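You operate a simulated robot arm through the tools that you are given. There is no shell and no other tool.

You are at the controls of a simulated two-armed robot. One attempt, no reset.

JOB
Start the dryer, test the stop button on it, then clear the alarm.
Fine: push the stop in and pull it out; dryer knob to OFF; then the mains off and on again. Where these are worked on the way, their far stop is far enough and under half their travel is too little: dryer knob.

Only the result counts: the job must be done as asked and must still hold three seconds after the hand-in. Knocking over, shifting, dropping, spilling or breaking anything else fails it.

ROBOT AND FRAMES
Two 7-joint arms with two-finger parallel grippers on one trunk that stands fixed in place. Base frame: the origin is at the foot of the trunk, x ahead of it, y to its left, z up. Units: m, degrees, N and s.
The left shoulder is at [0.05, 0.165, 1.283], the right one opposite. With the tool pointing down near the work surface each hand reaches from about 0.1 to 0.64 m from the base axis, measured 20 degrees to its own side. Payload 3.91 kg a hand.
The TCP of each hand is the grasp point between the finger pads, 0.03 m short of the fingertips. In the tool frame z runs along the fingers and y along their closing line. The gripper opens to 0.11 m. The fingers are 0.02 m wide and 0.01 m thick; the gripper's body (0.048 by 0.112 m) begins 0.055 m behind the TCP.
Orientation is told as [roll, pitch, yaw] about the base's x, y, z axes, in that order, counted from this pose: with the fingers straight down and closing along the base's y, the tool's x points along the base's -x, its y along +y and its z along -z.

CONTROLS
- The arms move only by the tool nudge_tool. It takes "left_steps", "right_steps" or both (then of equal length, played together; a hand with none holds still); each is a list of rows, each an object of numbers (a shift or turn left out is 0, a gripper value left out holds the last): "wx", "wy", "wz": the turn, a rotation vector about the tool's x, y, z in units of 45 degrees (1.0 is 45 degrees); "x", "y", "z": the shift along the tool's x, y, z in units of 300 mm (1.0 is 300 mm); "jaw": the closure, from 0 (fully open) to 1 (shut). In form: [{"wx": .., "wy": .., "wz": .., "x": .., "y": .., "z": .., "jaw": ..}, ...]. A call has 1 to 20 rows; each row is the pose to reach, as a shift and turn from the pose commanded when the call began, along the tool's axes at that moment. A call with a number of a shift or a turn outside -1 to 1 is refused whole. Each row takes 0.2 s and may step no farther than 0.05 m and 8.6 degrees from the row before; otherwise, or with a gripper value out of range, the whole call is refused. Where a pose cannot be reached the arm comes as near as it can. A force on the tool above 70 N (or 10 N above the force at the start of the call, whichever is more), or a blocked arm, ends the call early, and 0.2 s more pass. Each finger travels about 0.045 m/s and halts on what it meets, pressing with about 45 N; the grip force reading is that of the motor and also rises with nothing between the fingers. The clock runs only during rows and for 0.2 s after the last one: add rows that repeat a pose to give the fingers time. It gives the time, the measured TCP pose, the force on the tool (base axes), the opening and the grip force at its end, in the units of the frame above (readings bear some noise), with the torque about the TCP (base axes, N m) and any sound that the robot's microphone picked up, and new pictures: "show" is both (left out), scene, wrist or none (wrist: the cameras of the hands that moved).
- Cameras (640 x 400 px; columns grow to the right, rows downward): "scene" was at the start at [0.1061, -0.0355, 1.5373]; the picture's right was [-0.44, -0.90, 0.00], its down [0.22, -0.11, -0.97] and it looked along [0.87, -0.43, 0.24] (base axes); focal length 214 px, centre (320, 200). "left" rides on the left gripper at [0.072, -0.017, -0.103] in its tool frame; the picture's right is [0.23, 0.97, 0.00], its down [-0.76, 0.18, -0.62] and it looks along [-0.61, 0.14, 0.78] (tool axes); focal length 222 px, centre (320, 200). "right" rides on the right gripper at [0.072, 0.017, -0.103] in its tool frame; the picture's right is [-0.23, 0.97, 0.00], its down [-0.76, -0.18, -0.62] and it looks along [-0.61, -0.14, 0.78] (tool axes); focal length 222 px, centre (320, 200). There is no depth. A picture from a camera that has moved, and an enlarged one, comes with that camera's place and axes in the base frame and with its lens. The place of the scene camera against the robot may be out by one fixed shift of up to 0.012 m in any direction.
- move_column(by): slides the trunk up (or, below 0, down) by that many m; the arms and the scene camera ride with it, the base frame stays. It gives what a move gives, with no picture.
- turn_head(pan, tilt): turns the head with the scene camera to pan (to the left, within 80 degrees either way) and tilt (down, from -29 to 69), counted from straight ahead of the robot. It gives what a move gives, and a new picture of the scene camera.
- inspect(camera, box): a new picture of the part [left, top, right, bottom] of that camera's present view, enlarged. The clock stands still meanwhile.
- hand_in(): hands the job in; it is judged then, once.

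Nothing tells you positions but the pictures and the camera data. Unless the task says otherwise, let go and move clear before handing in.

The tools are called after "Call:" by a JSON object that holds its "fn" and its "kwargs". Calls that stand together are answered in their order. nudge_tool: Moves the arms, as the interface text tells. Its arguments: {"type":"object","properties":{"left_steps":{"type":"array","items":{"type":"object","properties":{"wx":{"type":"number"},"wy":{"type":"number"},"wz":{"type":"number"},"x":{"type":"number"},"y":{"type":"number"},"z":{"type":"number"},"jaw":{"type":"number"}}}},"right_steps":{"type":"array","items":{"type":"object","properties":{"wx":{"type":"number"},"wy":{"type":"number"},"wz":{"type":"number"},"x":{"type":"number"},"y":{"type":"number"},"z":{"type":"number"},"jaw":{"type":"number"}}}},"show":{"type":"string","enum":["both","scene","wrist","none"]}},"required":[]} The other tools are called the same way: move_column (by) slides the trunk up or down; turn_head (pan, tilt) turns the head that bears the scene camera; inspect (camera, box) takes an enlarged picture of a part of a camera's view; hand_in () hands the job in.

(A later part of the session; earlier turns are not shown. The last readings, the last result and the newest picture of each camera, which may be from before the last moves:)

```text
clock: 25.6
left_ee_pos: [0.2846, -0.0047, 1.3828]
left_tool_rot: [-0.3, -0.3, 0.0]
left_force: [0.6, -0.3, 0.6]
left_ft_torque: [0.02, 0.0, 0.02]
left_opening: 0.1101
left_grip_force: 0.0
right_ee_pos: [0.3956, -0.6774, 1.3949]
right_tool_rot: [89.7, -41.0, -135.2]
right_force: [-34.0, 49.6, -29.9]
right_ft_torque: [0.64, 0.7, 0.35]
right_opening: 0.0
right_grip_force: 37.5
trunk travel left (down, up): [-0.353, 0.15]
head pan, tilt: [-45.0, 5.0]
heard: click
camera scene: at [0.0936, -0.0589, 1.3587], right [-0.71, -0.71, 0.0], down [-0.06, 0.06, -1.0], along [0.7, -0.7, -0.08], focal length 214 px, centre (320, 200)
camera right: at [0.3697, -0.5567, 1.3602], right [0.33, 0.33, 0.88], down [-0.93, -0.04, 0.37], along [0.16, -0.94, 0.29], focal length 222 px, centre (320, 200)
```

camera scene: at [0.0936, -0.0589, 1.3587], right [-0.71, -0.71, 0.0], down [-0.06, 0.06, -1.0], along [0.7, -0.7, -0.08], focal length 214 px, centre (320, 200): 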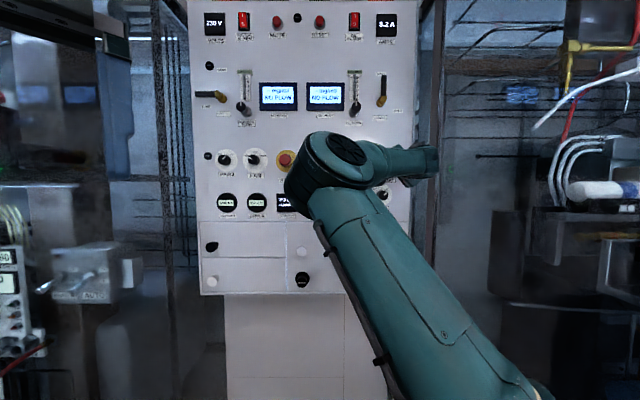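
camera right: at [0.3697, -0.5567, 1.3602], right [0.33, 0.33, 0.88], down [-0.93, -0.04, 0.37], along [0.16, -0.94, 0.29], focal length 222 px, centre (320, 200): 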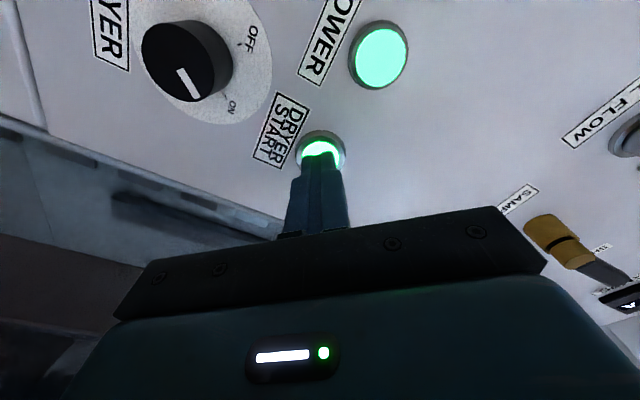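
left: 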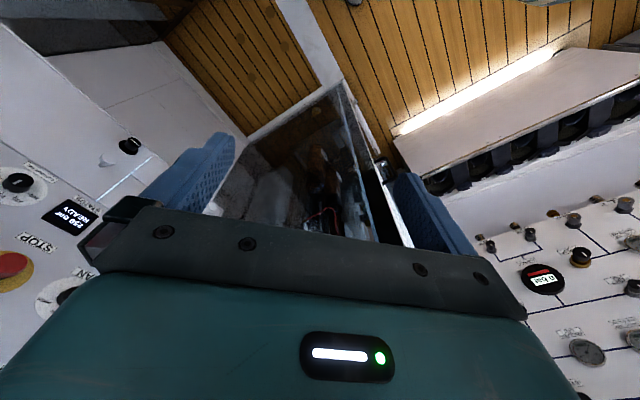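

There was a click, the DRYER START lamp lit and the ammeter reads 8.2 A, so the dryer is running. I'll retract.

Call:
{"fn": "nudge_tool", "kwargs": {"right_steps": [{"z": -0.05}, {"z": -0.13}, {"z": -0.21}, {"z": -0.27}]}}

Call:
{"fn": "inspect", "kwargs": {"camera": "scene", "box": [190, 0, 430, 150]}}

```text
clock: 26.6
left_ee_pos: [0.2889, -0.0105, 1.3817]
left_tool_rot: [-0.1, 0.0, 0.0]
left_force: [0.2, -0.1, -0.2]
left_ft_torque: [0.0, 0.04, 0.0]
left_opening: 0.1104
left_grip_force: 0.0
right_ee_pos: [0.3441, -0.6237, 1.3945]
right_tool_rot: [90.1, -41.1, -135.2]
right_force: [-0.1, 0.1, 0.2]
right_ft_torque: [-0.01, 0.01, -0.01]
right_opening: 0.0
right_grip_force: 37.1
trunk travel left (down, up): [-0.353, 0.15]
head pan, tilt: [-45.0, 5.0]
camera scene: at [0.0978, -0.0644, 1.3584], right [-0.71, -0.71, 0.0], down [-0.06, 0.06, -1.0], along [0.7, -0.7, -0.09], focal length 214 px, centre (320, 200)
camera right: at [0.3172, -0.5037, 1.3598], right [0.33, 0.33, 0.88], down [-0.93, -0.05, 0.36], along [0.16, -0.94, 0.29], focal length 222 px, centre (320, 200)
```

scene: 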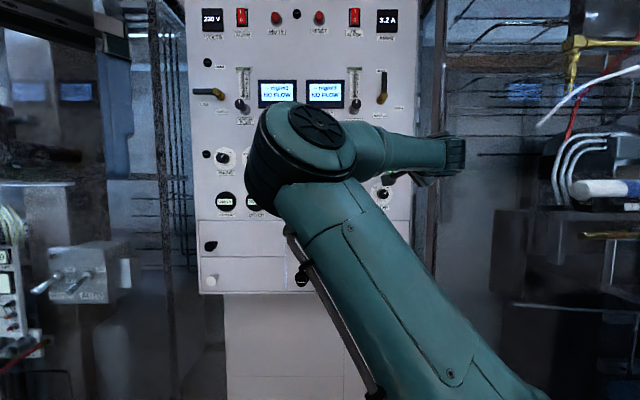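
right: 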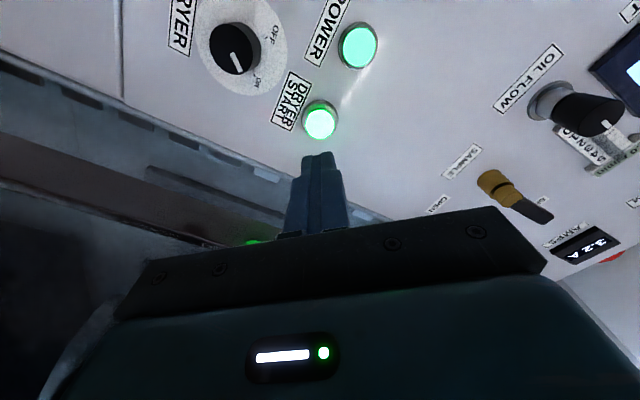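

```text
2.67 times, centred on (310, 75) of scene
camera zoom: at [0.0978, -0.0644, 1.3584], right [-0.71, -0.71, 0.0], down [-0.06, 0.06, -1.0], along [0.7, -0.7, -0.09], focal length 572 px, centre (347, 533)
```

zoom: 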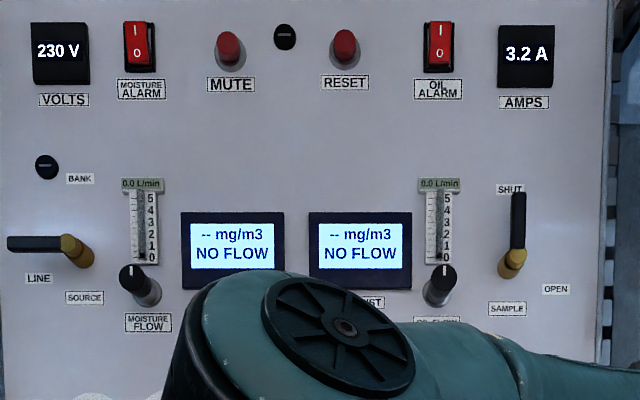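

The dryer runs at a steady 3.2 A. Before sweeping left to STOP I want the left arm out of the way of the right elbow, so I'll look to the left first.

Call:
{"fn": "turn_head", "kwargs": {"pan": 35, "tilt": 15}}

Call:
{"fn": "turn_head", "kwargs": {"pan": -10, "tilt": 30}}

```text
clock: 28.1
left_ee_pos: [0.2892, -0.0104, 1.3819]
left_tool_rot: [0.0, 0.1, 0.0]
left_force: [0.2, 0.1, 0.2]
left_ft_torque: [0.0, -0.03, -0.01]
left_opening: 0.11
left_grip_force: 0.0
right_ee_pos: [0.3441, -0.6253, 1.3948]
right_tool_rot: [90.1, -41.0, -135.2]
right_force: [0.2, 0.6, -0.3]
right_ft_torque: [0.0, 0.02, -0.01]
right_opening: 0.0
right_grip_force: 37.4
trunk travel left (down, up): [-0.353, 0.15]
head pan, tilt: [35.0, 15.0]
camera scene: at [0.1096, 0.0537, 1.3422], right [0.57, -0.82, 0.0], down [-0.21, -0.15, -0.97], along [0.79, 0.55, -0.26], focal length 214 px, centre (320, 200)
```

scene: 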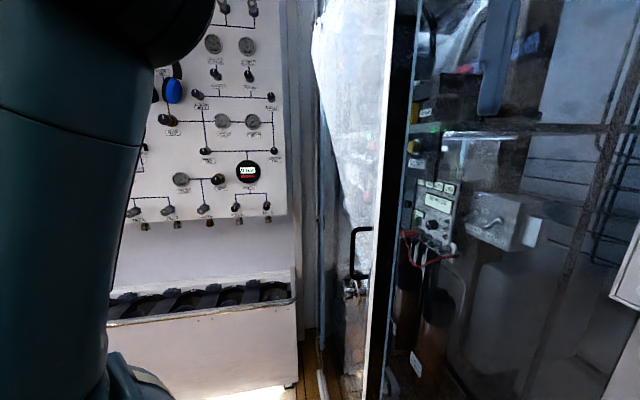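

```text
clock: 29.2
left_ee_pos: [0.2881, -0.0107, 1.3819]
left_tool_rot: [-0.1, 0.0, 0.0]
left_force: [1.1, -0.4, 0.3]
left_ft_torque: [0.0, -0.04, -0.01]
left_opening: 0.1102
left_grip_force: 0.1
right_ee_pos: [0.3435, -0.6242, 1.3943]
right_tool_rot: [90.0, -41.0, -135.2]
right_force: [-0.3, 0.2, 0.8]
right_ft_torque: [0.01, -0.04, 0.02]
right_opening: 0.0001
right_grip_force: 37.3
trunk travel left (down, up): [-0.353, 0.15]
head pan, tilt: [-10.0, 30.0]
camera scene: at [0.1222, -0.0154, 1.318], right [-0.17, -0.98, 0.0], down [-0.49, 0.09, -0.87], along [0.85, -0.15, -0.5], focal length 214 px, centre (320, 200)
```

scene: 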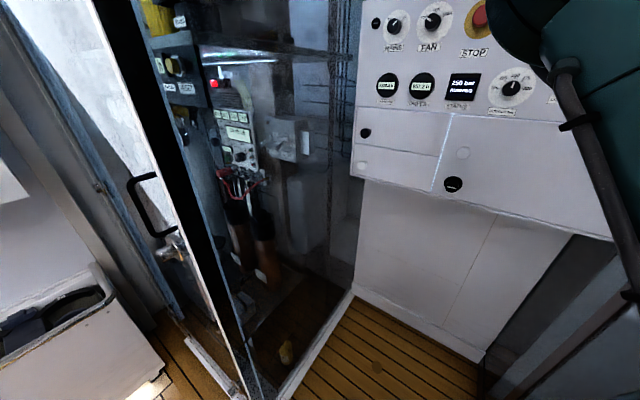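

The left side is open for more than half a metre. I'll shift the left hand 0.2 m to the left, clear of the right arm's path.

Call:
{"fn": "nudge_tool", "kwargs": {"left_steps": [{"y": 0.1}, {"y": 0.2}, {"y": 0.3}, {"y": 0.4}, {"y": 0.5}, {"y": 0.6}, {"y": 0.67}], "show": "none"}}

Call:
{"fn": "turn_head", "kwargs": {"pan": -45, "tilt": 5}}

Call:
{"fn": "inspect", "kwargs": {"camera": "scene", "box": [190, 135, 310, 210]}}

```text
clock: 30.8
left_ee_pos: [0.3019, 0.1603, 1.3681]
left_tool_rot: [-0.1, -0.1, 0.0]
left_force: [0.8, -0.8, 0.3]
left_ft_torque: [0.05, 0.01, -0.02]
left_opening: 0.11
left_grip_force: 0.2
left hand out of reach, approached as far as the arm can: row 5, 6, 7
right_ee_pos: [0.3446, -0.6259, 1.3939]
right_tool_rot: [90.0, -40.9, -135.1]
right_force: [0.5, -1.5, -0.1]
right_ft_torque: [-0.05, 0.01, 0.0]
right_opening: 0.0
right_grip_force: 38.4
trunk travel left (down, up): [-0.353, 0.15]
head pan, tilt: [-10.0, 30.0]
```

```text
clock: 31.8
left_ee_pos: [0.3017, 0.1598, 1.3671]
left_tool_rot: [0.0, 0.0, 0.0]
left_force: [0.3, 0.6, 0.3]
left_ft_torque: [0.03, -0.02, 0.05]
left_opening: 0.1102
left_grip_force: 0.1
right_ee_pos: [0.3444, -0.6246, 1.3946]
right_tool_rot: [90.0, -40.9, -135.2]
right_force: [-0.1, 0.0, 0.5]
right_ft_torque: [0.0, -0.03, -0.02]
right_opening: 0.0
right_grip_force: 37.9
trunk travel left (down, up): [-0.353, 0.15]
head pan, tilt: [-45.0, 5.0]
camera scene: at [0.0981, -0.0647, 1.3583], right [-0.71, -0.71, 0.0], down [-0.06, 0.06, -1.0], along [0.7, -0.7, -0.09], focal length 214 px, centre (320, 200)
```

scene: 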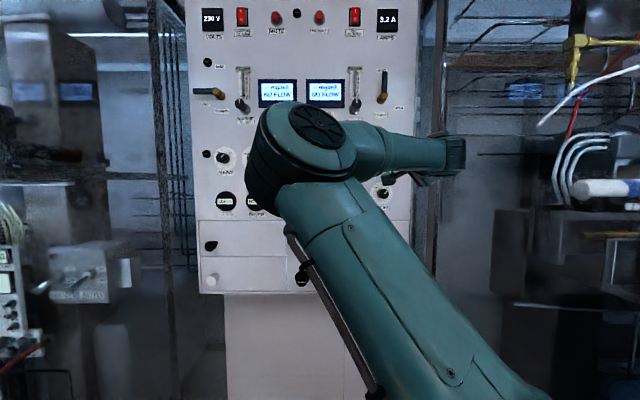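

```text
5.33 times, centred on (250, 172) of scene
camera zoom: at [0.0981, -0.0647, 1.3583], right [-0.71, -0.71, 0.0], down [-0.06, 0.06, -1.0], along [0.7, -0.7, -0.09], focal length 1144 px, centre (693, 347)
```

zoom: 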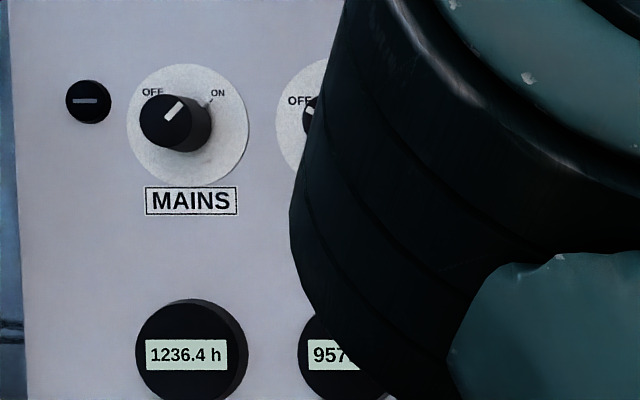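

The left arm is clear. I'll sweep the right hand halfway toward STOP while untwisting it.

Call:
{"fn": "nudge_tool", "kwargs": {"right_steps": [{"wz": -0.16, "x": 0.064, "y": 0.066}, {"wz": -0.32, "x": 0.128, "y": 0.132}, {"wz": -0.48, "x": 0.192, "y": 0.198}, {"wz": -0.64, "x": 0.256, "y": 0.264}, {"wz": -0.8, "x": 0.32, "y": 0.33}, {"wz": -0.96, "x": 0.383, "y": 0.395}, {"wz": -1.0, "x": 0.383, "y": 0.395}]}}

```text
clock: 33.4
left_ee_pos: [0.3008, 0.16, 1.3691]
left_tool_rot: [0.0, 0.0, 0.0]
left_force: [-0.4, 0.0, 0.6]
left_ft_torque: [0.02, 0.03, -0.03]
left_opening: 0.1103
left_grip_force: 0.1
right_ee_pos: [0.4602, -0.5087, 1.4081]
right_tool_rot: [90.2, -86.1, -135.4]
right_force: [0.9, 0.1, -0.8]
right_ft_torque: [-0.03, 0.0, 0.01]
right_opening: 0.0001
right_grip_force: 37.2
trunk travel left (down, up): [-0.353, 0.15]
head pan, tilt: [-45.0, 5.0]
camera scene: at [0.0979, -0.0649, 1.3584], right [-0.71, -0.71, 0.0], down [-0.06, 0.06, -1.0], along [0.7, -0.7, -0.09], focal length 214 px, centre (320, 200)
camera right: at [0.4024, -0.4184, 1.3367], right [0.68, 0.67, 0.29], down [-0.6, 0.28, 0.75], along [0.42, -0.68, 0.6], focal length 222 px, centre (320, 200)
```

scene: 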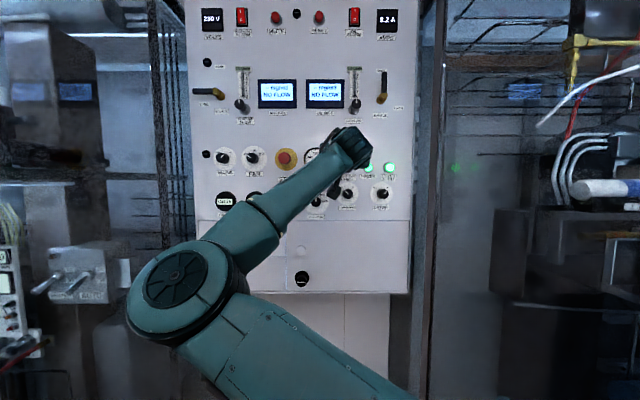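
right: 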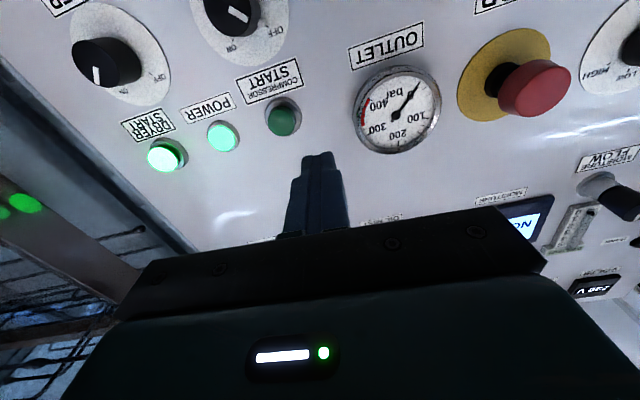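

STOP re-measures at u=0.131, z=1.4235. I'll move in front of it with the fingers closed.

Call:
{"fn": "nudge_tool", "kwargs": {"right_steps": [{"wz": -0.02, "x": -0.002, "y": 0.1}, {"wz": -0.04, "x": -0.004, "y": 0.21}, {"wz": -0.06, "x": -0.007, "y": 0.33}, {"wz": -0.08, "x": -0.009, "y": 0.45}, {"wz": -0.087, "x": -0.011, "y": 0.552}, {"wz": -0.087, "x": -0.011, "y": 0.552}]}}

Call:
{"fn": "inspect", "kwargs": {"camera": "right", "box": [200, 60, 440, 220]}}

```text
clock: 34.8
left_ee_pos: [0.3014, 0.16, 1.3682]
left_tool_rot: [0.0, 0.0, -0.1]
left_force: [-0.3, 0.1, 0.5]
left_ft_torque: [0.01, -0.02, 0.02]
left_opening: 0.1101
left_grip_force: 0.0
right_ee_pos: [0.5777, -0.3901, 1.4228]
right_tool_rot: [103.5, -89.8, -148.6]
right_force: [0.8, 0.5, 1.3]
right_ft_torque: [0.04, 0.01, 0.02]
right_opening: 0.0
right_grip_force: 37.6
trunk travel left (down, up): [-0.353, 0.15]
head pan, tilt: [-45.0, 5.0]
camera scene: at [0.098, -0.0649, 1.3584], right [-0.71, -0.71, 0.0], down [-0.06, 0.06, -1.0], along [0.7, -0.7, -0.09], focal length 214 px, centre (320, 200)
camera right: at [0.5166, -0.3053, 1.3509], right [0.69, 0.69, 0.23], down [-0.57, 0.32, 0.76], along [0.45, -0.65, 0.61], focal length 222 px, centre (320, 200)
```

scene: 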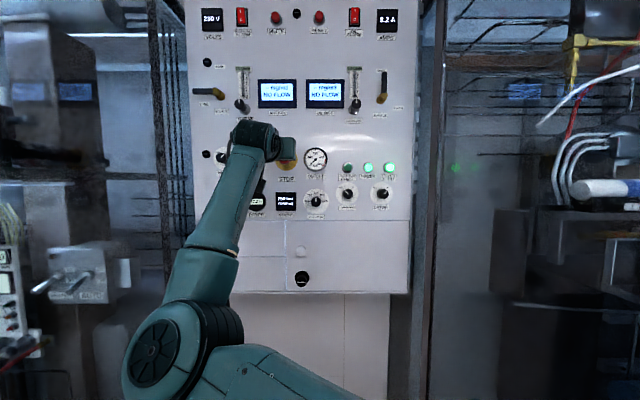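
right: 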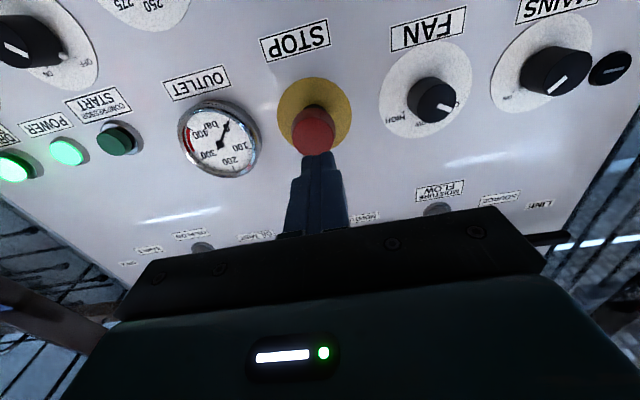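

```text
2.50 times, centred on (320, 140) of right
camera zoom: at [0.5166, -0.3053, 1.3509], right [0.69, 0.69, 0.23], down [-0.57, 0.32, 0.76], along [0.45, -0.65, 0.61], focal length 555 px, centre (320, 350)
```

zoom: 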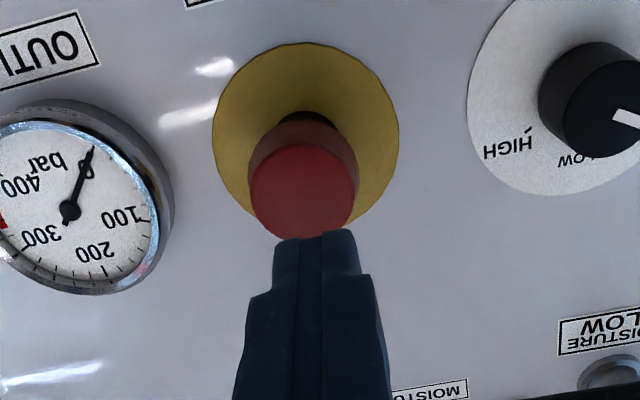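

The mushroom is about 5 mm right of the finger axis. I'll correct that and push it in.

Call:
{"fn": "nudge_tool", "kwargs": {"right_steps": [{"y": -0.017, "x": 0.005, "z": 0.05}, {"y": -0.017, "x": 0.005, "z": 0.1}, {"y": -0.017, "x": 0.005, "z": 0.13}, {"y": -0.017, "x": 0.005, "z": 0.145}, {"y": -0.017, "x": 0.005, "z": 0.155}, {"y": -0.017, "x": 0.005, "z": 0.165}, {"y": -0.017, "x": 0.005, "z": 0.175}]}}

```text
clock: 36.4
left_ee_pos: [0.2963, 0.1636, 1.3689]
left_tool_rot: [-0.3, -0.3, 0.0]
left_force: [0.5, -0.6, 0.2]
left_ft_torque: [0.0, 0.0, -0.02]
left_opening: 0.11
left_grip_force: 0.2
right_ee_pos: [0.6083, -0.4289, 1.4238]
right_tool_rot: [128.1, -89.8, -173.2]
right_force: [-31.2, 25.8, -20.0]
right_ft_torque: [0.45, 0.45, -0.13]
right_opening: 0.0
right_grip_force: 37.8
trunk travel left (down, up): [-0.353, 0.15]
head pan, tilt: [-45.0, 5.0]
camera scene: at [0.094, -0.0614, 1.3587], right [-0.71, -0.71, 0.0], down [-0.06, 0.06, -1.0], along [0.7, -0.7, -0.08], focal length 214 px, centre (320, 200)
camera right: at [0.5458, -0.3429, 1.3505], right [0.69, 0.69, 0.23], down [-0.57, 0.32, 0.76], along [0.45, -0.65, 0.61], focal length 222 px, centre (320, 200)
```

scene: 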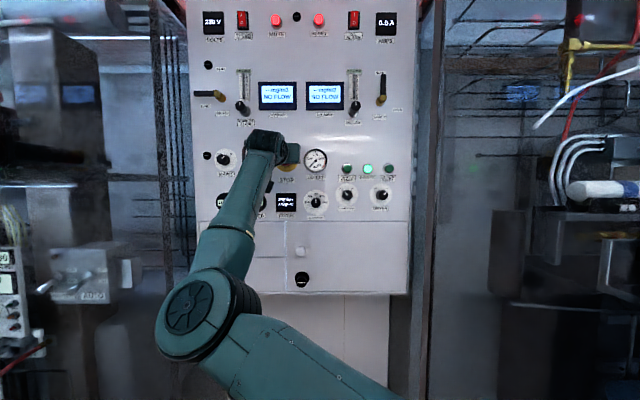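
right: 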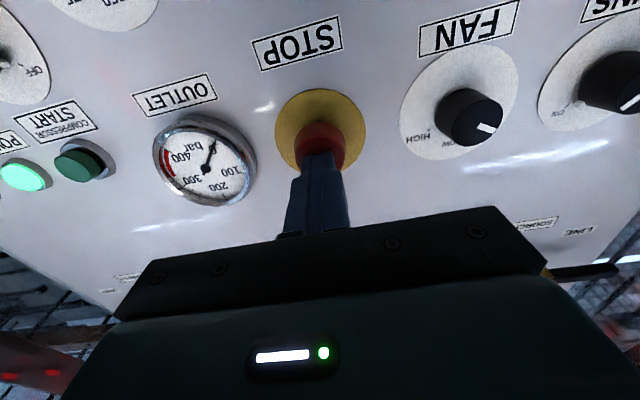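

Pushing STOP cut the current (amps at 0, dryer lamp out) and lit the alarm lamps. I'll back off and check that it latched.

Call:
{"fn": "nudge_tool", "kwargs": {"right_steps": [{"z": -0.05}, {"z": -0.12}, {"z": -0.2, "jaw": 0.6}, {"z": -0.25, "jaw": 0.5}, {"z": -0.25, "jaw": 0.4}, {"z": -0.25, "jaw": 0.4}]}}

Call:
{"fn": "inspect", "kwargs": {"camera": "right", "box": [200, 60, 440, 220]}}

Call:
{"fn": "inspect", "kwargs": {"camera": "scene", "box": [190, 0, 430, 150]}}

```text
clock: 37.8
left_ee_pos: [0.3018, 0.1593, 1.3676]
left_tool_rot: [0.0, 0.1, 0.0]
left_force: [-0.7, -0.3, -0.2]
left_ft_torque: [0.02, -0.01, 0.02]
left_opening: 0.1102
left_grip_force: 0.1
right_ee_pos: [0.5591, -0.3778, 1.4189]
right_tool_rot: [94.9, -89.9, -140.0]
right_force: [-1.4, 0.1, 0.3]
right_ft_torque: [0.0, 0.01, 0.04]
right_opening: 0.0662
right_grip_force: 0.0
trunk travel left (down, up): [-0.353, 0.15]
head pan, tilt: [-45.0, 5.0]
camera scene: at [0.098, -0.0647, 1.3584], right [-0.71, -0.71, 0.0], down [-0.06, 0.06, -1.0], along [0.7, -0.7, -0.09], focal length 214 px, centre (320, 200)
camera right: at [0.4981, -0.292, 1.3468], right [0.69, 0.69, 0.23], down [-0.57, 0.32, 0.76], along [0.45, -0.66, 0.61], focal length 222 px, centre (320, 200)
```

scene: 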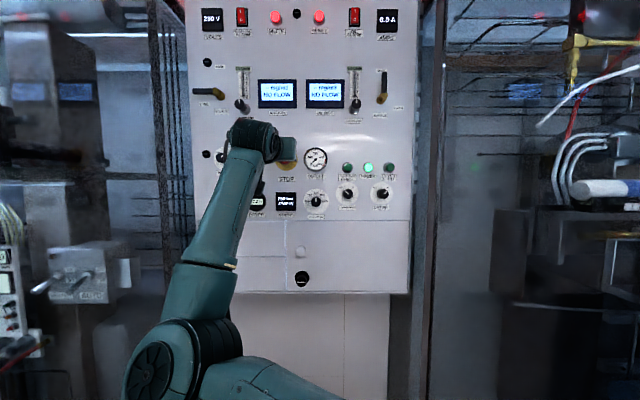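
right: 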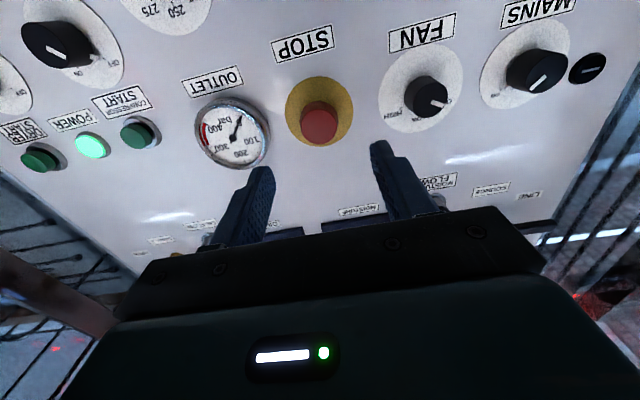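

```text
2.50 times, centred on (320, 140) of right
camera zoom: at [0.4981, -0.292, 1.3468], right [0.69, 0.69, 0.23], down [-0.57, 0.32, 0.76], along [0.45, -0.66, 0.61], focal length 555 px, centre (320, 350)
```

zoom: 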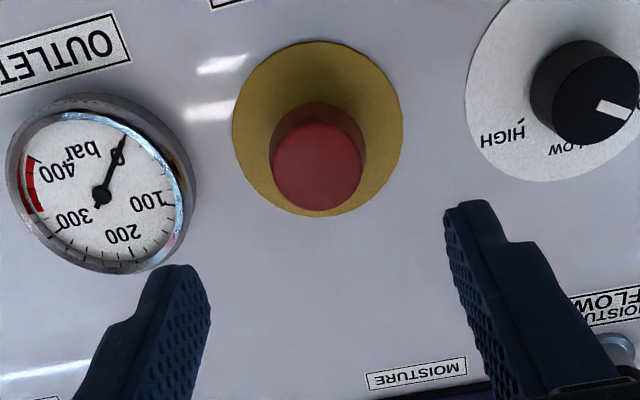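

```text
2.67 times, centred on (310, 75) of scene
camera zoom: at [0.098, -0.0647, 1.3584], right [-0.71, -0.71, 0.0], down [-0.06, 0.06, -1.0], along [0.7, -0.7, -0.09], focal length 572 px, centre (347, 533)
```

zoom: 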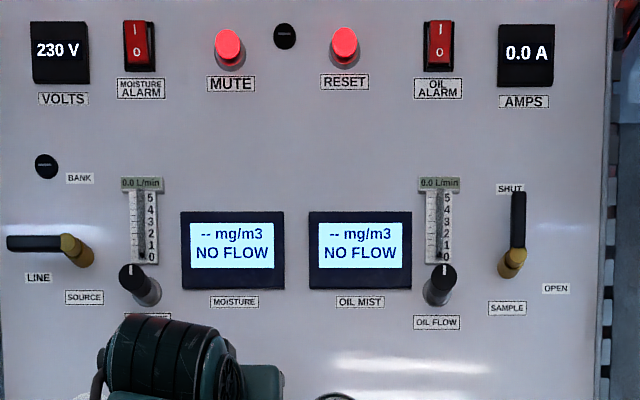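

STOP latched in and its face now sits at about n=0.763. I'll move over the mushroom and grip its head.

Call:
{"fn": "nudge_tool", "kwargs": {"right_steps": [{"x": -0.006, "z": 0.08}, {"x": -0.012, "z": 0.16}, {"x": -0.013, "z": 0.23}, {"x": -0.013, "z": 0.28}, {"x": -0.013, "z": 0.315}, {"x": -0.013, "z": 0.315, "jaw": 1}, {"x": -0.013, "z": 0.315, "jaw": 1}, {"x": -0.013, "z": 0.315, "jaw": 1}, {"x": -0.013, "z": 0.315, "jaw": 1}]}}

```text
clock: 39.8
left_ee_pos: [0.3018, 0.1605, 1.3678]
left_tool_rot: [0.1, -0.1, 0.0]
left_force: [0.2, 0.5, -0.4]
left_ft_torque: [-0.01, 0.01, 0.05]
left_opening: 0.1102
left_grip_force: 0.1
right_ee_pos: [0.6249, -0.4443, 1.4257]
right_tool_rot: [122.4, -89.9, -167.5]
right_force: [1.0, -0.3, 1.3]
right_ft_torque: [-0.01, 0.02, 0.01]
right_opening: 0.0361
right_grip_force: 45.0
trunk travel left (down, up): [-0.353, 0.15]
head pan, tilt: [-45.0, 5.0]
camera scene: at [0.098, -0.0648, 1.3584], right [-0.71, -0.71, 0.0], down [-0.06, 0.06, -1.0], along [0.7, -0.7, -0.09], focal length 214 px, centre (320, 200)
camera right: at [0.5632, -0.3592, 1.3528], right [0.69, 0.69, 0.23], down [-0.57, 0.32, 0.76], along [0.45, -0.65, 0.61], focal length 222 px, centre (320, 200)
```

scene: 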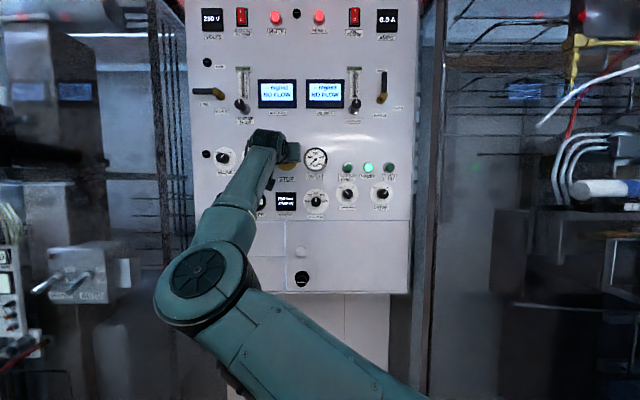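
right: 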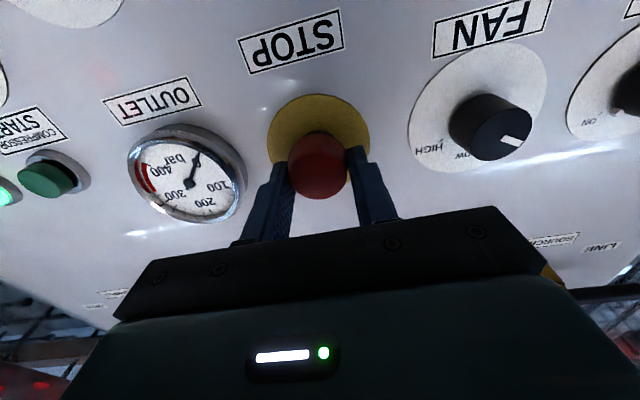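

I have the mushroom gripped at 36 mm. I'll pull it out in small steps.

Call:
{"fn": "nudge_tool", "kwargs": {"right_steps": [{"z": -0.01}, {"z": -0.02}, {"z": -0.03}, {"z": -0.04}, {"z": -0.05}]}}

```text
clock: 41.0
left_ee_pos: [0.3038, 0.1603, 1.3681]
left_tool_rot: [0.0, 0.1, -0.1]
left_force: [0.3, 0.4, 0.4]
left_ft_torque: [0.02, 0.04, 0.0]
left_opening: 0.1103
left_grip_force: 0.1
right_ee_pos: [0.6172, -0.4384, 1.4253]
right_tool_rot: [158.6, -89.8, 156.1]
right_force: [19.1, -9.9, 17.2]
right_ft_torque: [0.15, -0.05, 0.16]
right_opening: 0.0362
right_grip_force: 45.1
trunk travel left (down, up): [-0.353, 0.15]
head pan, tilt: [-45.0, 5.0]
camera scene: at [0.0997, -0.0653, 1.3585], right [-0.71, -0.71, 0.0], down [-0.06, 0.06, -1.0], along [0.7, -0.7, -0.09], focal length 214 px, centre (320, 200)
camera right: at [0.5557, -0.3517, 1.3524], right [0.69, 0.69, 0.23], down [-0.57, 0.32, 0.76], along [0.45, -0.65, 0.61], focal length 222 px, centre (320, 200)
```

scene: 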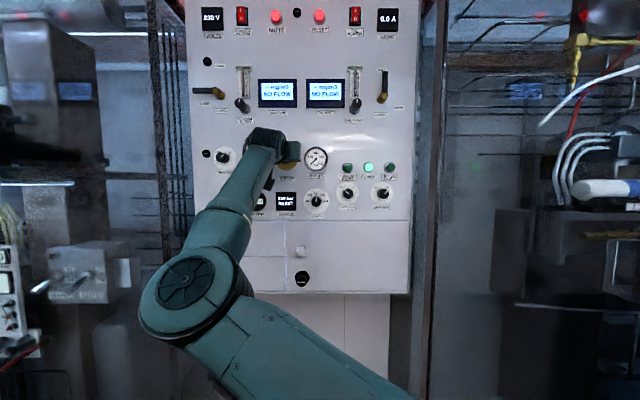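
right: 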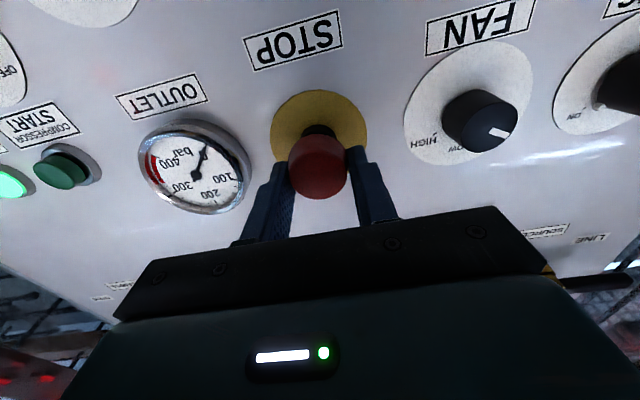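

The black stem shows again, so STOP is out. I'll release and back away.

Call:
{"fn": "nudge_tool", "kwargs": {"right_steps": [{"z": 0.01, "jaw": 0.4}, {"z": 0.01, "jaw": 0.4}, {"z": 0.01, "jaw": 0.4}, {"z": -0.08, "jaw": 0.4}, {"z": -0.16, "jaw": 0.4}, {"z": -0.23, "jaw": 0.4}]}}

Call:
{"fn": "inspect", "kwargs": {"camera": "right", "box": [200, 60, 440, 220]}}

```text
clock: 42.4
left_ee_pos: [0.3024, 0.1599, 1.369]
left_tool_rot: [0.0, -0.1, -0.1]
left_force: [-0.3, 0.2, -0.5]
left_ft_torque: [-0.01, -0.03, 0.0]
left_opening: 0.1098
left_grip_force: 0.1
right_ee_pos: [0.5645, -0.3836, 1.4258]
right_tool_rot: [102.3, -89.9, -147.4]
right_force: [0.4, -0.2, 0.4]
right_ft_torque: [0.0, 0.01, 0.02]
right_opening: 0.0659
right_grip_force: 0.2
trunk travel left (down, up): [-0.353, 0.15]
head pan, tilt: [-45.0, 5.0]
camera scene: at [0.098, -0.0646, 1.3584], right [-0.71, -0.71, 0.0], down [-0.06, 0.06, -1.0], along [0.7, -0.7, -0.09], focal length 214 px, centre (320, 200)
camera right: at [0.5042, -0.2988, 1.3526], right [0.69, 0.69, 0.23], down [-0.57, 0.32, 0.76], along [0.45, -0.65, 0.61], focal length 222 px, centre (320, 200)
```

scene: 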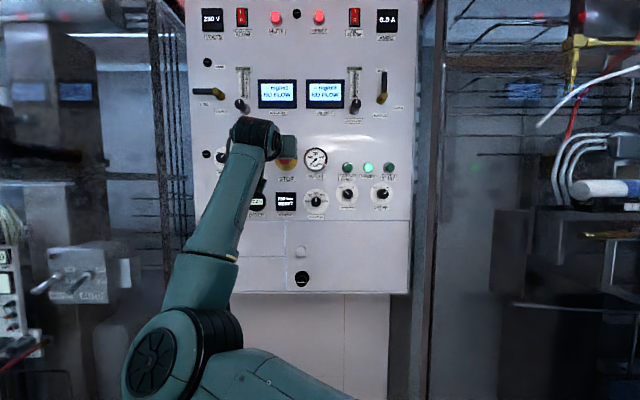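
right: 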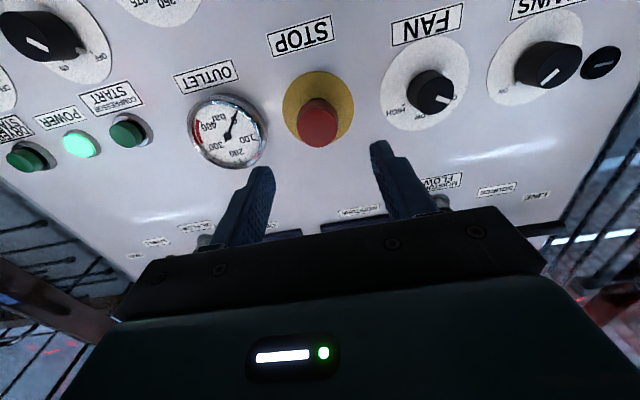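

```text
2.50 times, centred on (320, 140) of right
camera zoom: at [0.5042, -0.2988, 1.3526], right [0.69, 0.69, 0.23], down [-0.57, 0.32, 0.76], along [0.45, -0.65, 0.61], focal length 555 px, centre (320, 350)
```

zoom: 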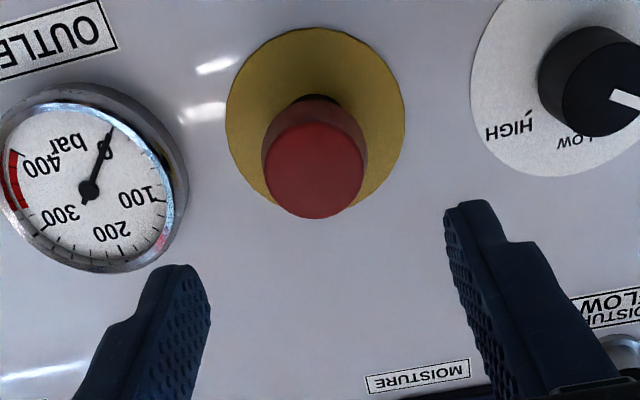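

STOP looks out again, with the stem visible. I'll read the STATUS display.

Call:
{"fn": "inspect", "kwargs": {"camera": "scene", "box": [245, 140, 345, 215]}}

```text
5.33 times, centred on (295, 178) of scene
camera zoom: at [0.098, -0.0646, 1.3584], right [-0.71, -0.71, 0.0], down [-0.06, 0.06, -1.0], along [0.7, -0.7, -0.09], focal length 1144 px, centre (453, 320)
```

zoom: 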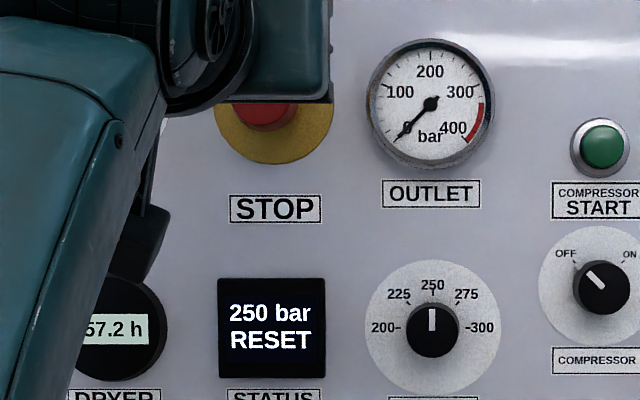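

STATUS now reads "250 bar RESET", as expected after pulling STOP out. Now I'll return to the dryer knob with the jaws pre-rotated +45°.

Call:
{"fn": "nudge_tool", "kwargs": {"right_steps": [{"wz": 0.1, "y": -0.1, "x": 0.037, "z": 0.0}, {"wz": 0.2, "y": -0.2, "x": 0.075, "z": 0.0}, {"wz": 0.3, "y": -0.3, "x": 0.112, "z": 0.0}, {"wz": 0.4, "y": -0.4, "x": 0.149, "z": 0.0}, {"wz": 0.5, "y": -0.5, "x": 0.187, "z": 0.02}, {"wz": 0.6, "y": -0.6, "x": 0.224, "z": 0.04}, {"wz": 0.7, "y": -0.7, "x": 0.261, "z": 0.06}, {"wz": 0.8, "y": -0.8, "x": 0.298, "z": 0.07}, {"wz": 0.9, "y": -0.9, "x": 0.335, "z": 0.08}, {"wz": 1.0, "y": -1.0, "x": 0.373, "z": 0.09}, {"wz": 1.0, "y": -1.0, "x": 0.373, "z": 0.09}]}}

Call:
{"fn": "inspect", "kwargs": {"camera": "right", "box": [200, 60, 440, 220]}}

```text
clock: 44.8
left_ee_pos: [0.3015, 0.1605, 1.3676]
left_tool_rot: [0.1, -0.1, 0.0]
left_force: [0.3, -0.4, -0.7]
left_ft_torque: [0.0, 0.0, -0.01]
left_opening: 0.1101
left_grip_force: 0.0
right_ee_pos: [0.3717, -0.616, 1.3122]
right_tool_rot: [90.0, -44.9, -135.2]
right_force: [-0.4, 0.5, -0.7]
right_ft_torque: [0.02, 0.02, -0.04]
right_opening: 0.0661
right_grip_force: 0.0
trunk travel left (down, up): [-0.353, 0.15]
head pan, tilt: [-45.0, 5.0]
camera scene: at [0.0982, -0.0645, 1.3584], right [-0.71, -0.71, 0.0], down [-0.06, 0.06, -1.0], along [0.7, -0.7, -0.09], focal length 214 px, centre (320, 200)
camera right: at [0.3437, -0.4978, 1.2722], right [0.37, 0.37, 0.85], down [-0.91, -0.03, 0.41], along [0.18, -0.93, 0.33], focal length 222 px, centre (320, 200)
```

scene: 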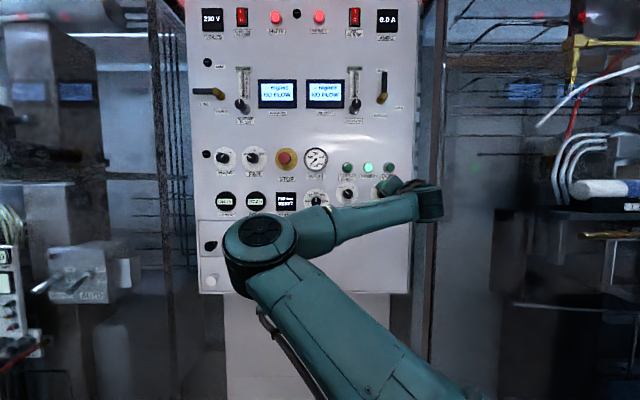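
right: 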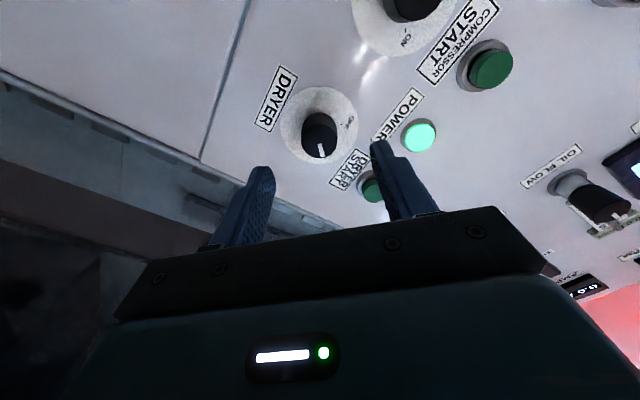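

```text
2.50 times, centred on (320, 140) of right
camera zoom: at [0.3437, -0.4978, 1.2722], right [0.37, 0.37, 0.85], down [-0.91, -0.03, 0.41], along [0.18, -0.93, 0.33], focal length 555 px, centre (320, 350)
```

zoom: 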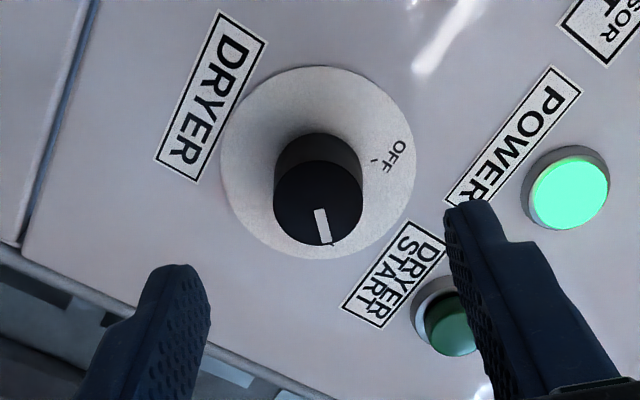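

I'm lined up again with the dryer knob at ON. I'll advance and grip.

Call:
{"fn": "nudge_tool", "kwargs": {"right_steps": [{"x": -0.005, "z": 0.05}, {"x": -0.005, "z": 0.1}, {"x": -0.005, "z": 0.15}, {"x": -0.005, "z": 0.19}, {"x": -0.005, "z": 0.207}, {"x": -0.005, "z": 0.207, "jaw": 1}, {"x": -0.005, "z": 0.207, "jaw": 1}, {"x": -0.005, "z": 0.207, "jaw": 1}, {"x": -0.005, "z": 0.207, "jaw": 1}], "show": "wrist"}}

```text
clock: 46.8
left_ee_pos: [0.3024, 0.1606, 1.3692]
left_tool_rot: [0.1, 0.1, 0.0]
left_force: [0.2, 0.6, -0.1]
left_ft_torque: [0.01, 0.01, 0.0]
left_opening: 0.1098
left_grip_force: 0.1
right_ee_pos: [0.4159, -0.6639, 1.3115]
right_tool_rot: [89.9, -45.0, -135.2]
right_force: [-1.0, -0.7, -1.6]
right_ft_torque: [0.05, 0.06, -0.04]
right_opening: 0.0315
right_grip_force: 45.0
trunk travel left (down, up): [-0.353, 0.15]
head pan, tilt: [-45.0, 5.0]
camera right: at [0.3873, -0.5451, 1.2733], right [0.37, 0.37, 0.85], down [-0.91, -0.03, 0.41], along [0.18, -0.93, 0.33], focal length 222 px, centre (320, 200)
```

right: 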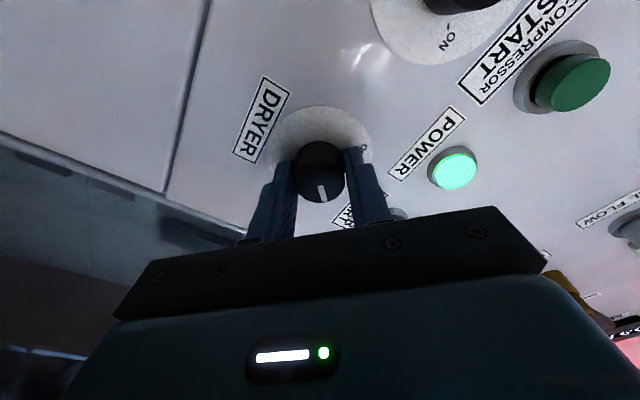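

Well centred, with almost no side force. I'll turn counter-clockwise 45°, then another 45°.

Call:
{"fn": "nudge_tool", "kwargs": {"right_steps": [{"wz": -0.167}, {"wz": -0.333}, {"wz": -0.5}, {"wz": -0.667}, {"wz": -0.833}, {"wz": -1.0}], "show": "wrist"}}

Call:
{"fn": "nudge_tool", "kwargs": {"right_steps": [{"wz": -0.167}, {"wz": -0.333}, {"wz": -0.5}, {"wz": -0.667}, {"wz": -0.833}, {"wz": -1.0}], "show": "wrist"}}

```text
clock: 48.2
left_ee_pos: [0.3002, 0.1595, 1.3691]
left_tool_rot: [-0.1, 0.0, 0.0]
left_force: [-0.5, 1.0, 0.2]
left_ft_torque: [-0.01, 0.01, 0.01]
left_opening: 0.11
left_grip_force: 0.1
right_ee_pos: [0.4165, -0.664, 1.3121]
right_tool_rot: [-9.1, -89.9, -36.2]
right_force: [-4.0, 5.4, -11.2]
right_ft_torque: [-0.46, -0.54, -0.13]
right_opening: 0.0317
right_grip_force: 44.6
trunk travel left (down, up): [-0.353, 0.15]
head pan, tilt: [-45.0, 5.0]
camera right: at [0.3543, -0.5776, 1.2404], right [0.69, 0.69, 0.23], down [-0.56, 0.32, 0.76], along [0.45, -0.66, 0.61], focal length 222 px, centre (320, 200)
```

right: 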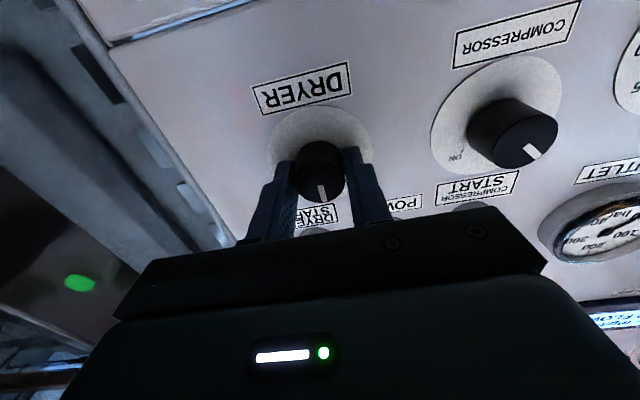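

```text
clock: 49.6
left_ee_pos: [0.3027, 0.1592, 1.3693]
left_tool_rot: [0.0, 0.0, 0.0]
left_force: [-0.7, -0.1, -0.1]
left_ft_torque: [0.05, -0.01, 0.0]
left_opening: 0.1101
left_grip_force: 0.1
right_ee_pos: [0.4164, -0.6637, 1.312]
right_tool_rot: [-89.9, -45.0, 44.8]
right_force: [-1.5, -1.4, -8.3]
right_ft_torque: [0.23, -0.19, 0.09]
right_opening: 0.0313
right_grip_force: 44.3
trunk travel left (down, up): [-0.353, 0.15]
head pan, tilt: [-45.0, 5.0]
camera right: at [0.3148, -0.6171, 1.2494], right [0.6, 0.6, -0.53], down [-0.15, 0.73, 0.67], along [0.79, -0.32, 0.53], focal length 222 px, centre (320, 200)
```

right: 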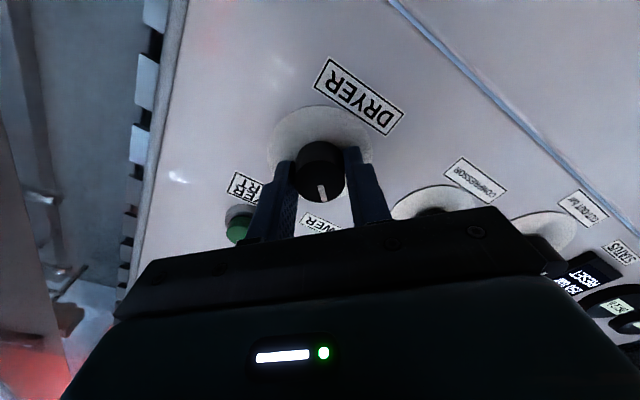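

The knob is turned back 90°. I'll release, back off and check.

Call:
{"fn": "nudge_tool", "kwargs": {"right_steps": [{"jaw": 0.4}, {"jaw": 0.4}, {"jaw": 0.4}, {"z": -0.07, "jaw": 0.4}, {"z": -0.14, "jaw": 0.4}, {"z": -0.25, "jaw": 0.4}]}}

Call:
{"fn": "inspect", "kwargs": {"camera": "right", "box": [200, 60, 440, 220]}}

```text
clock: 51.0
left_ee_pos: [0.3012, 0.1609, 1.3677]
left_tool_rot: [-0.1, 0.0, 0.0]
left_force: [0.2, 0.2, -0.1]
left_ft_torque: [0.0, 0.0, 0.01]
left_opening: 0.1097
left_grip_force: 0.1
right_ee_pos: [0.3621, -0.6074, 1.3152]
right_tool_rot: [-90.2, -45.1, 45.0]
right_force: [0.8, 0.1, 0.3]
right_ft_torque: [-0.01, 0.0, 0.03]
right_opening: 0.0662
right_grip_force: 0.1
trunk travel left (down, up): [-0.353, 0.15]
head pan, tilt: [-45.0, 5.0]
camera scene: at [0.0977, -0.0642, 1.3585], right [-0.71, -0.71, 0.0], down [-0.06, 0.06, -1.0], along [0.7, -0.7, -0.09], focal length 214 px, centre (320, 200)
camera right: at [0.2612, -0.5611, 1.2525], right [0.6, 0.6, -0.53], down [-0.15, 0.73, 0.66], along [0.78, -0.32, 0.53], focal length 222 px, centre (320, 200)
```

scene: 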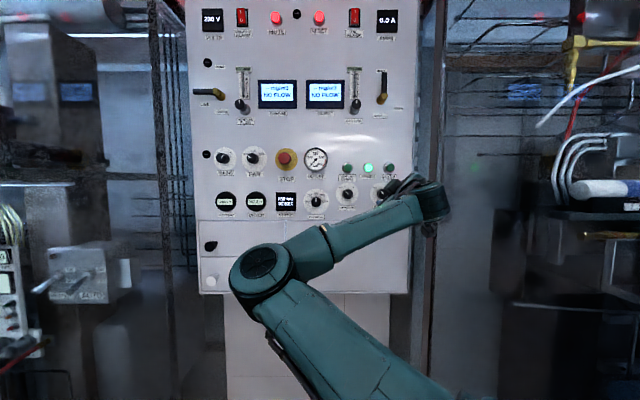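
right: 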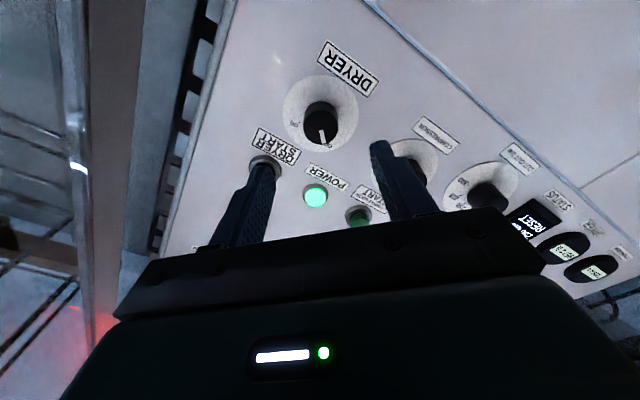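

```text
2.50 times, centred on (320, 140) of right
camera zoom: at [0.2612, -0.5611, 1.2525], right [0.6, 0.6, -0.53], down [-0.15, 0.73, 0.66], along [0.78, -0.32, 0.53], focal length 555 px, centre (320, 350)
```

zoom: 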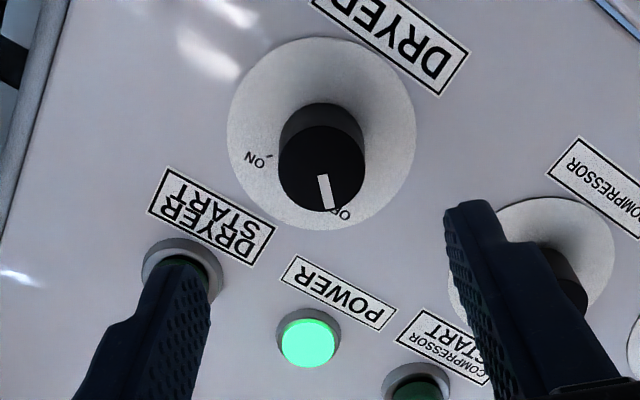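

The dryer knob is back at OFF. Next is MAINS at u≈0.323, z≈1.425: I'll sweep left past the stop, staying clear of the panel and untwisting.

Call:
{"fn": "nudge_tool", "kwargs": {"right_steps": [{"wz": 0.11, "x": -0.08, "y": 0.051}, {"wz": 0.22, "x": -0.16, "y": 0.102}, {"wz": 0.33, "x": -0.24, "y": 0.153}, {"wz": 0.44, "x": -0.32, "y": 0.204}, {"wz": 0.55, "x": -0.4, "y": 0.256}, {"wz": 0.66, "x": -0.48, "y": 0.307}, {"wz": 0.77, "x": -0.56, "y": 0.358}, {"wz": 0.88, "x": -0.64, "y": 0.409}, {"wz": 1.0, "x": -0.719, "y": 0.46}]}}

Call:
{"fn": "inspect", "kwargs": {"camera": "scene", "box": [310, 140, 430, 215]}}

```text
clock: 53.0
left_ee_pos: [0.3012, 0.16, 1.3685]
left_tool_rot: [0.0, 0.0, 0.0]
left_force: [-0.6, 0.3, 0.1]
left_ft_torque: [-0.02, -0.02, 0.02]
left_opening: 0.11
left_grip_force: 0.1
right_ee_pos: [0.5401, -0.4324, 1.3674]
right_tool_rot: [72.4, -89.8, -117.7]
right_force: [-0.4, 0.3, 0.5]
right_ft_torque: [0.0, -0.03, 0.0]
right_opening: 0.0663
right_grip_force: 0.1
trunk travel left (down, up): [-0.353, 0.15]
head pan, tilt: [-45.0, 5.0]
camera scene: at [0.0983, -0.0646, 1.3583], right [-0.71, -0.71, 0.0], down [-0.06, 0.06, -1.0], along [0.7, -0.7, -0.09], focal length 214 px, centre (320, 200)
camera right: at [0.479, -0.3468, 1.2954], right [0.69, 0.69, 0.23], down [-0.57, 0.32, 0.76], along [0.45, -0.66, 0.61], focal length 222 px, centre (320, 200)
```

scene: 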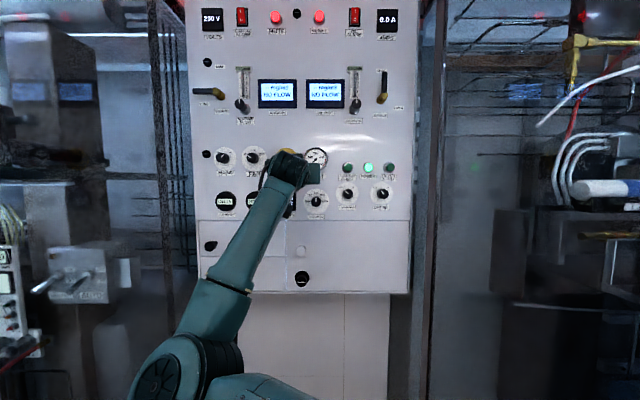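
right: 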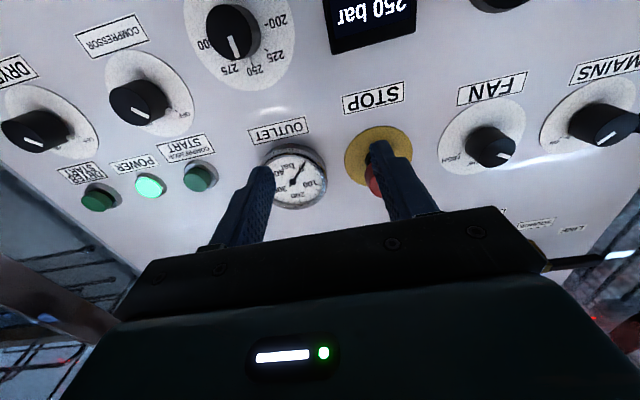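

```text
5.33 times, centred on (370, 178) of scene
camera zoom: at [0.0983, -0.0646, 1.3583], right [-0.71, -0.71, 0.0], down [-0.06, 0.06, -1.0], along [0.7, -0.7, -0.09], focal length 1144 px, centre (53, 320)
```

zoom: 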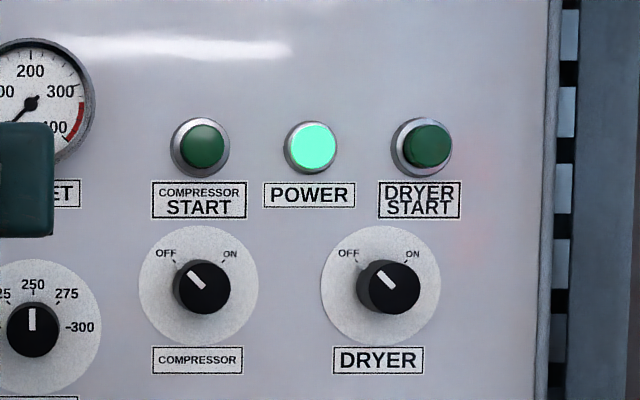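

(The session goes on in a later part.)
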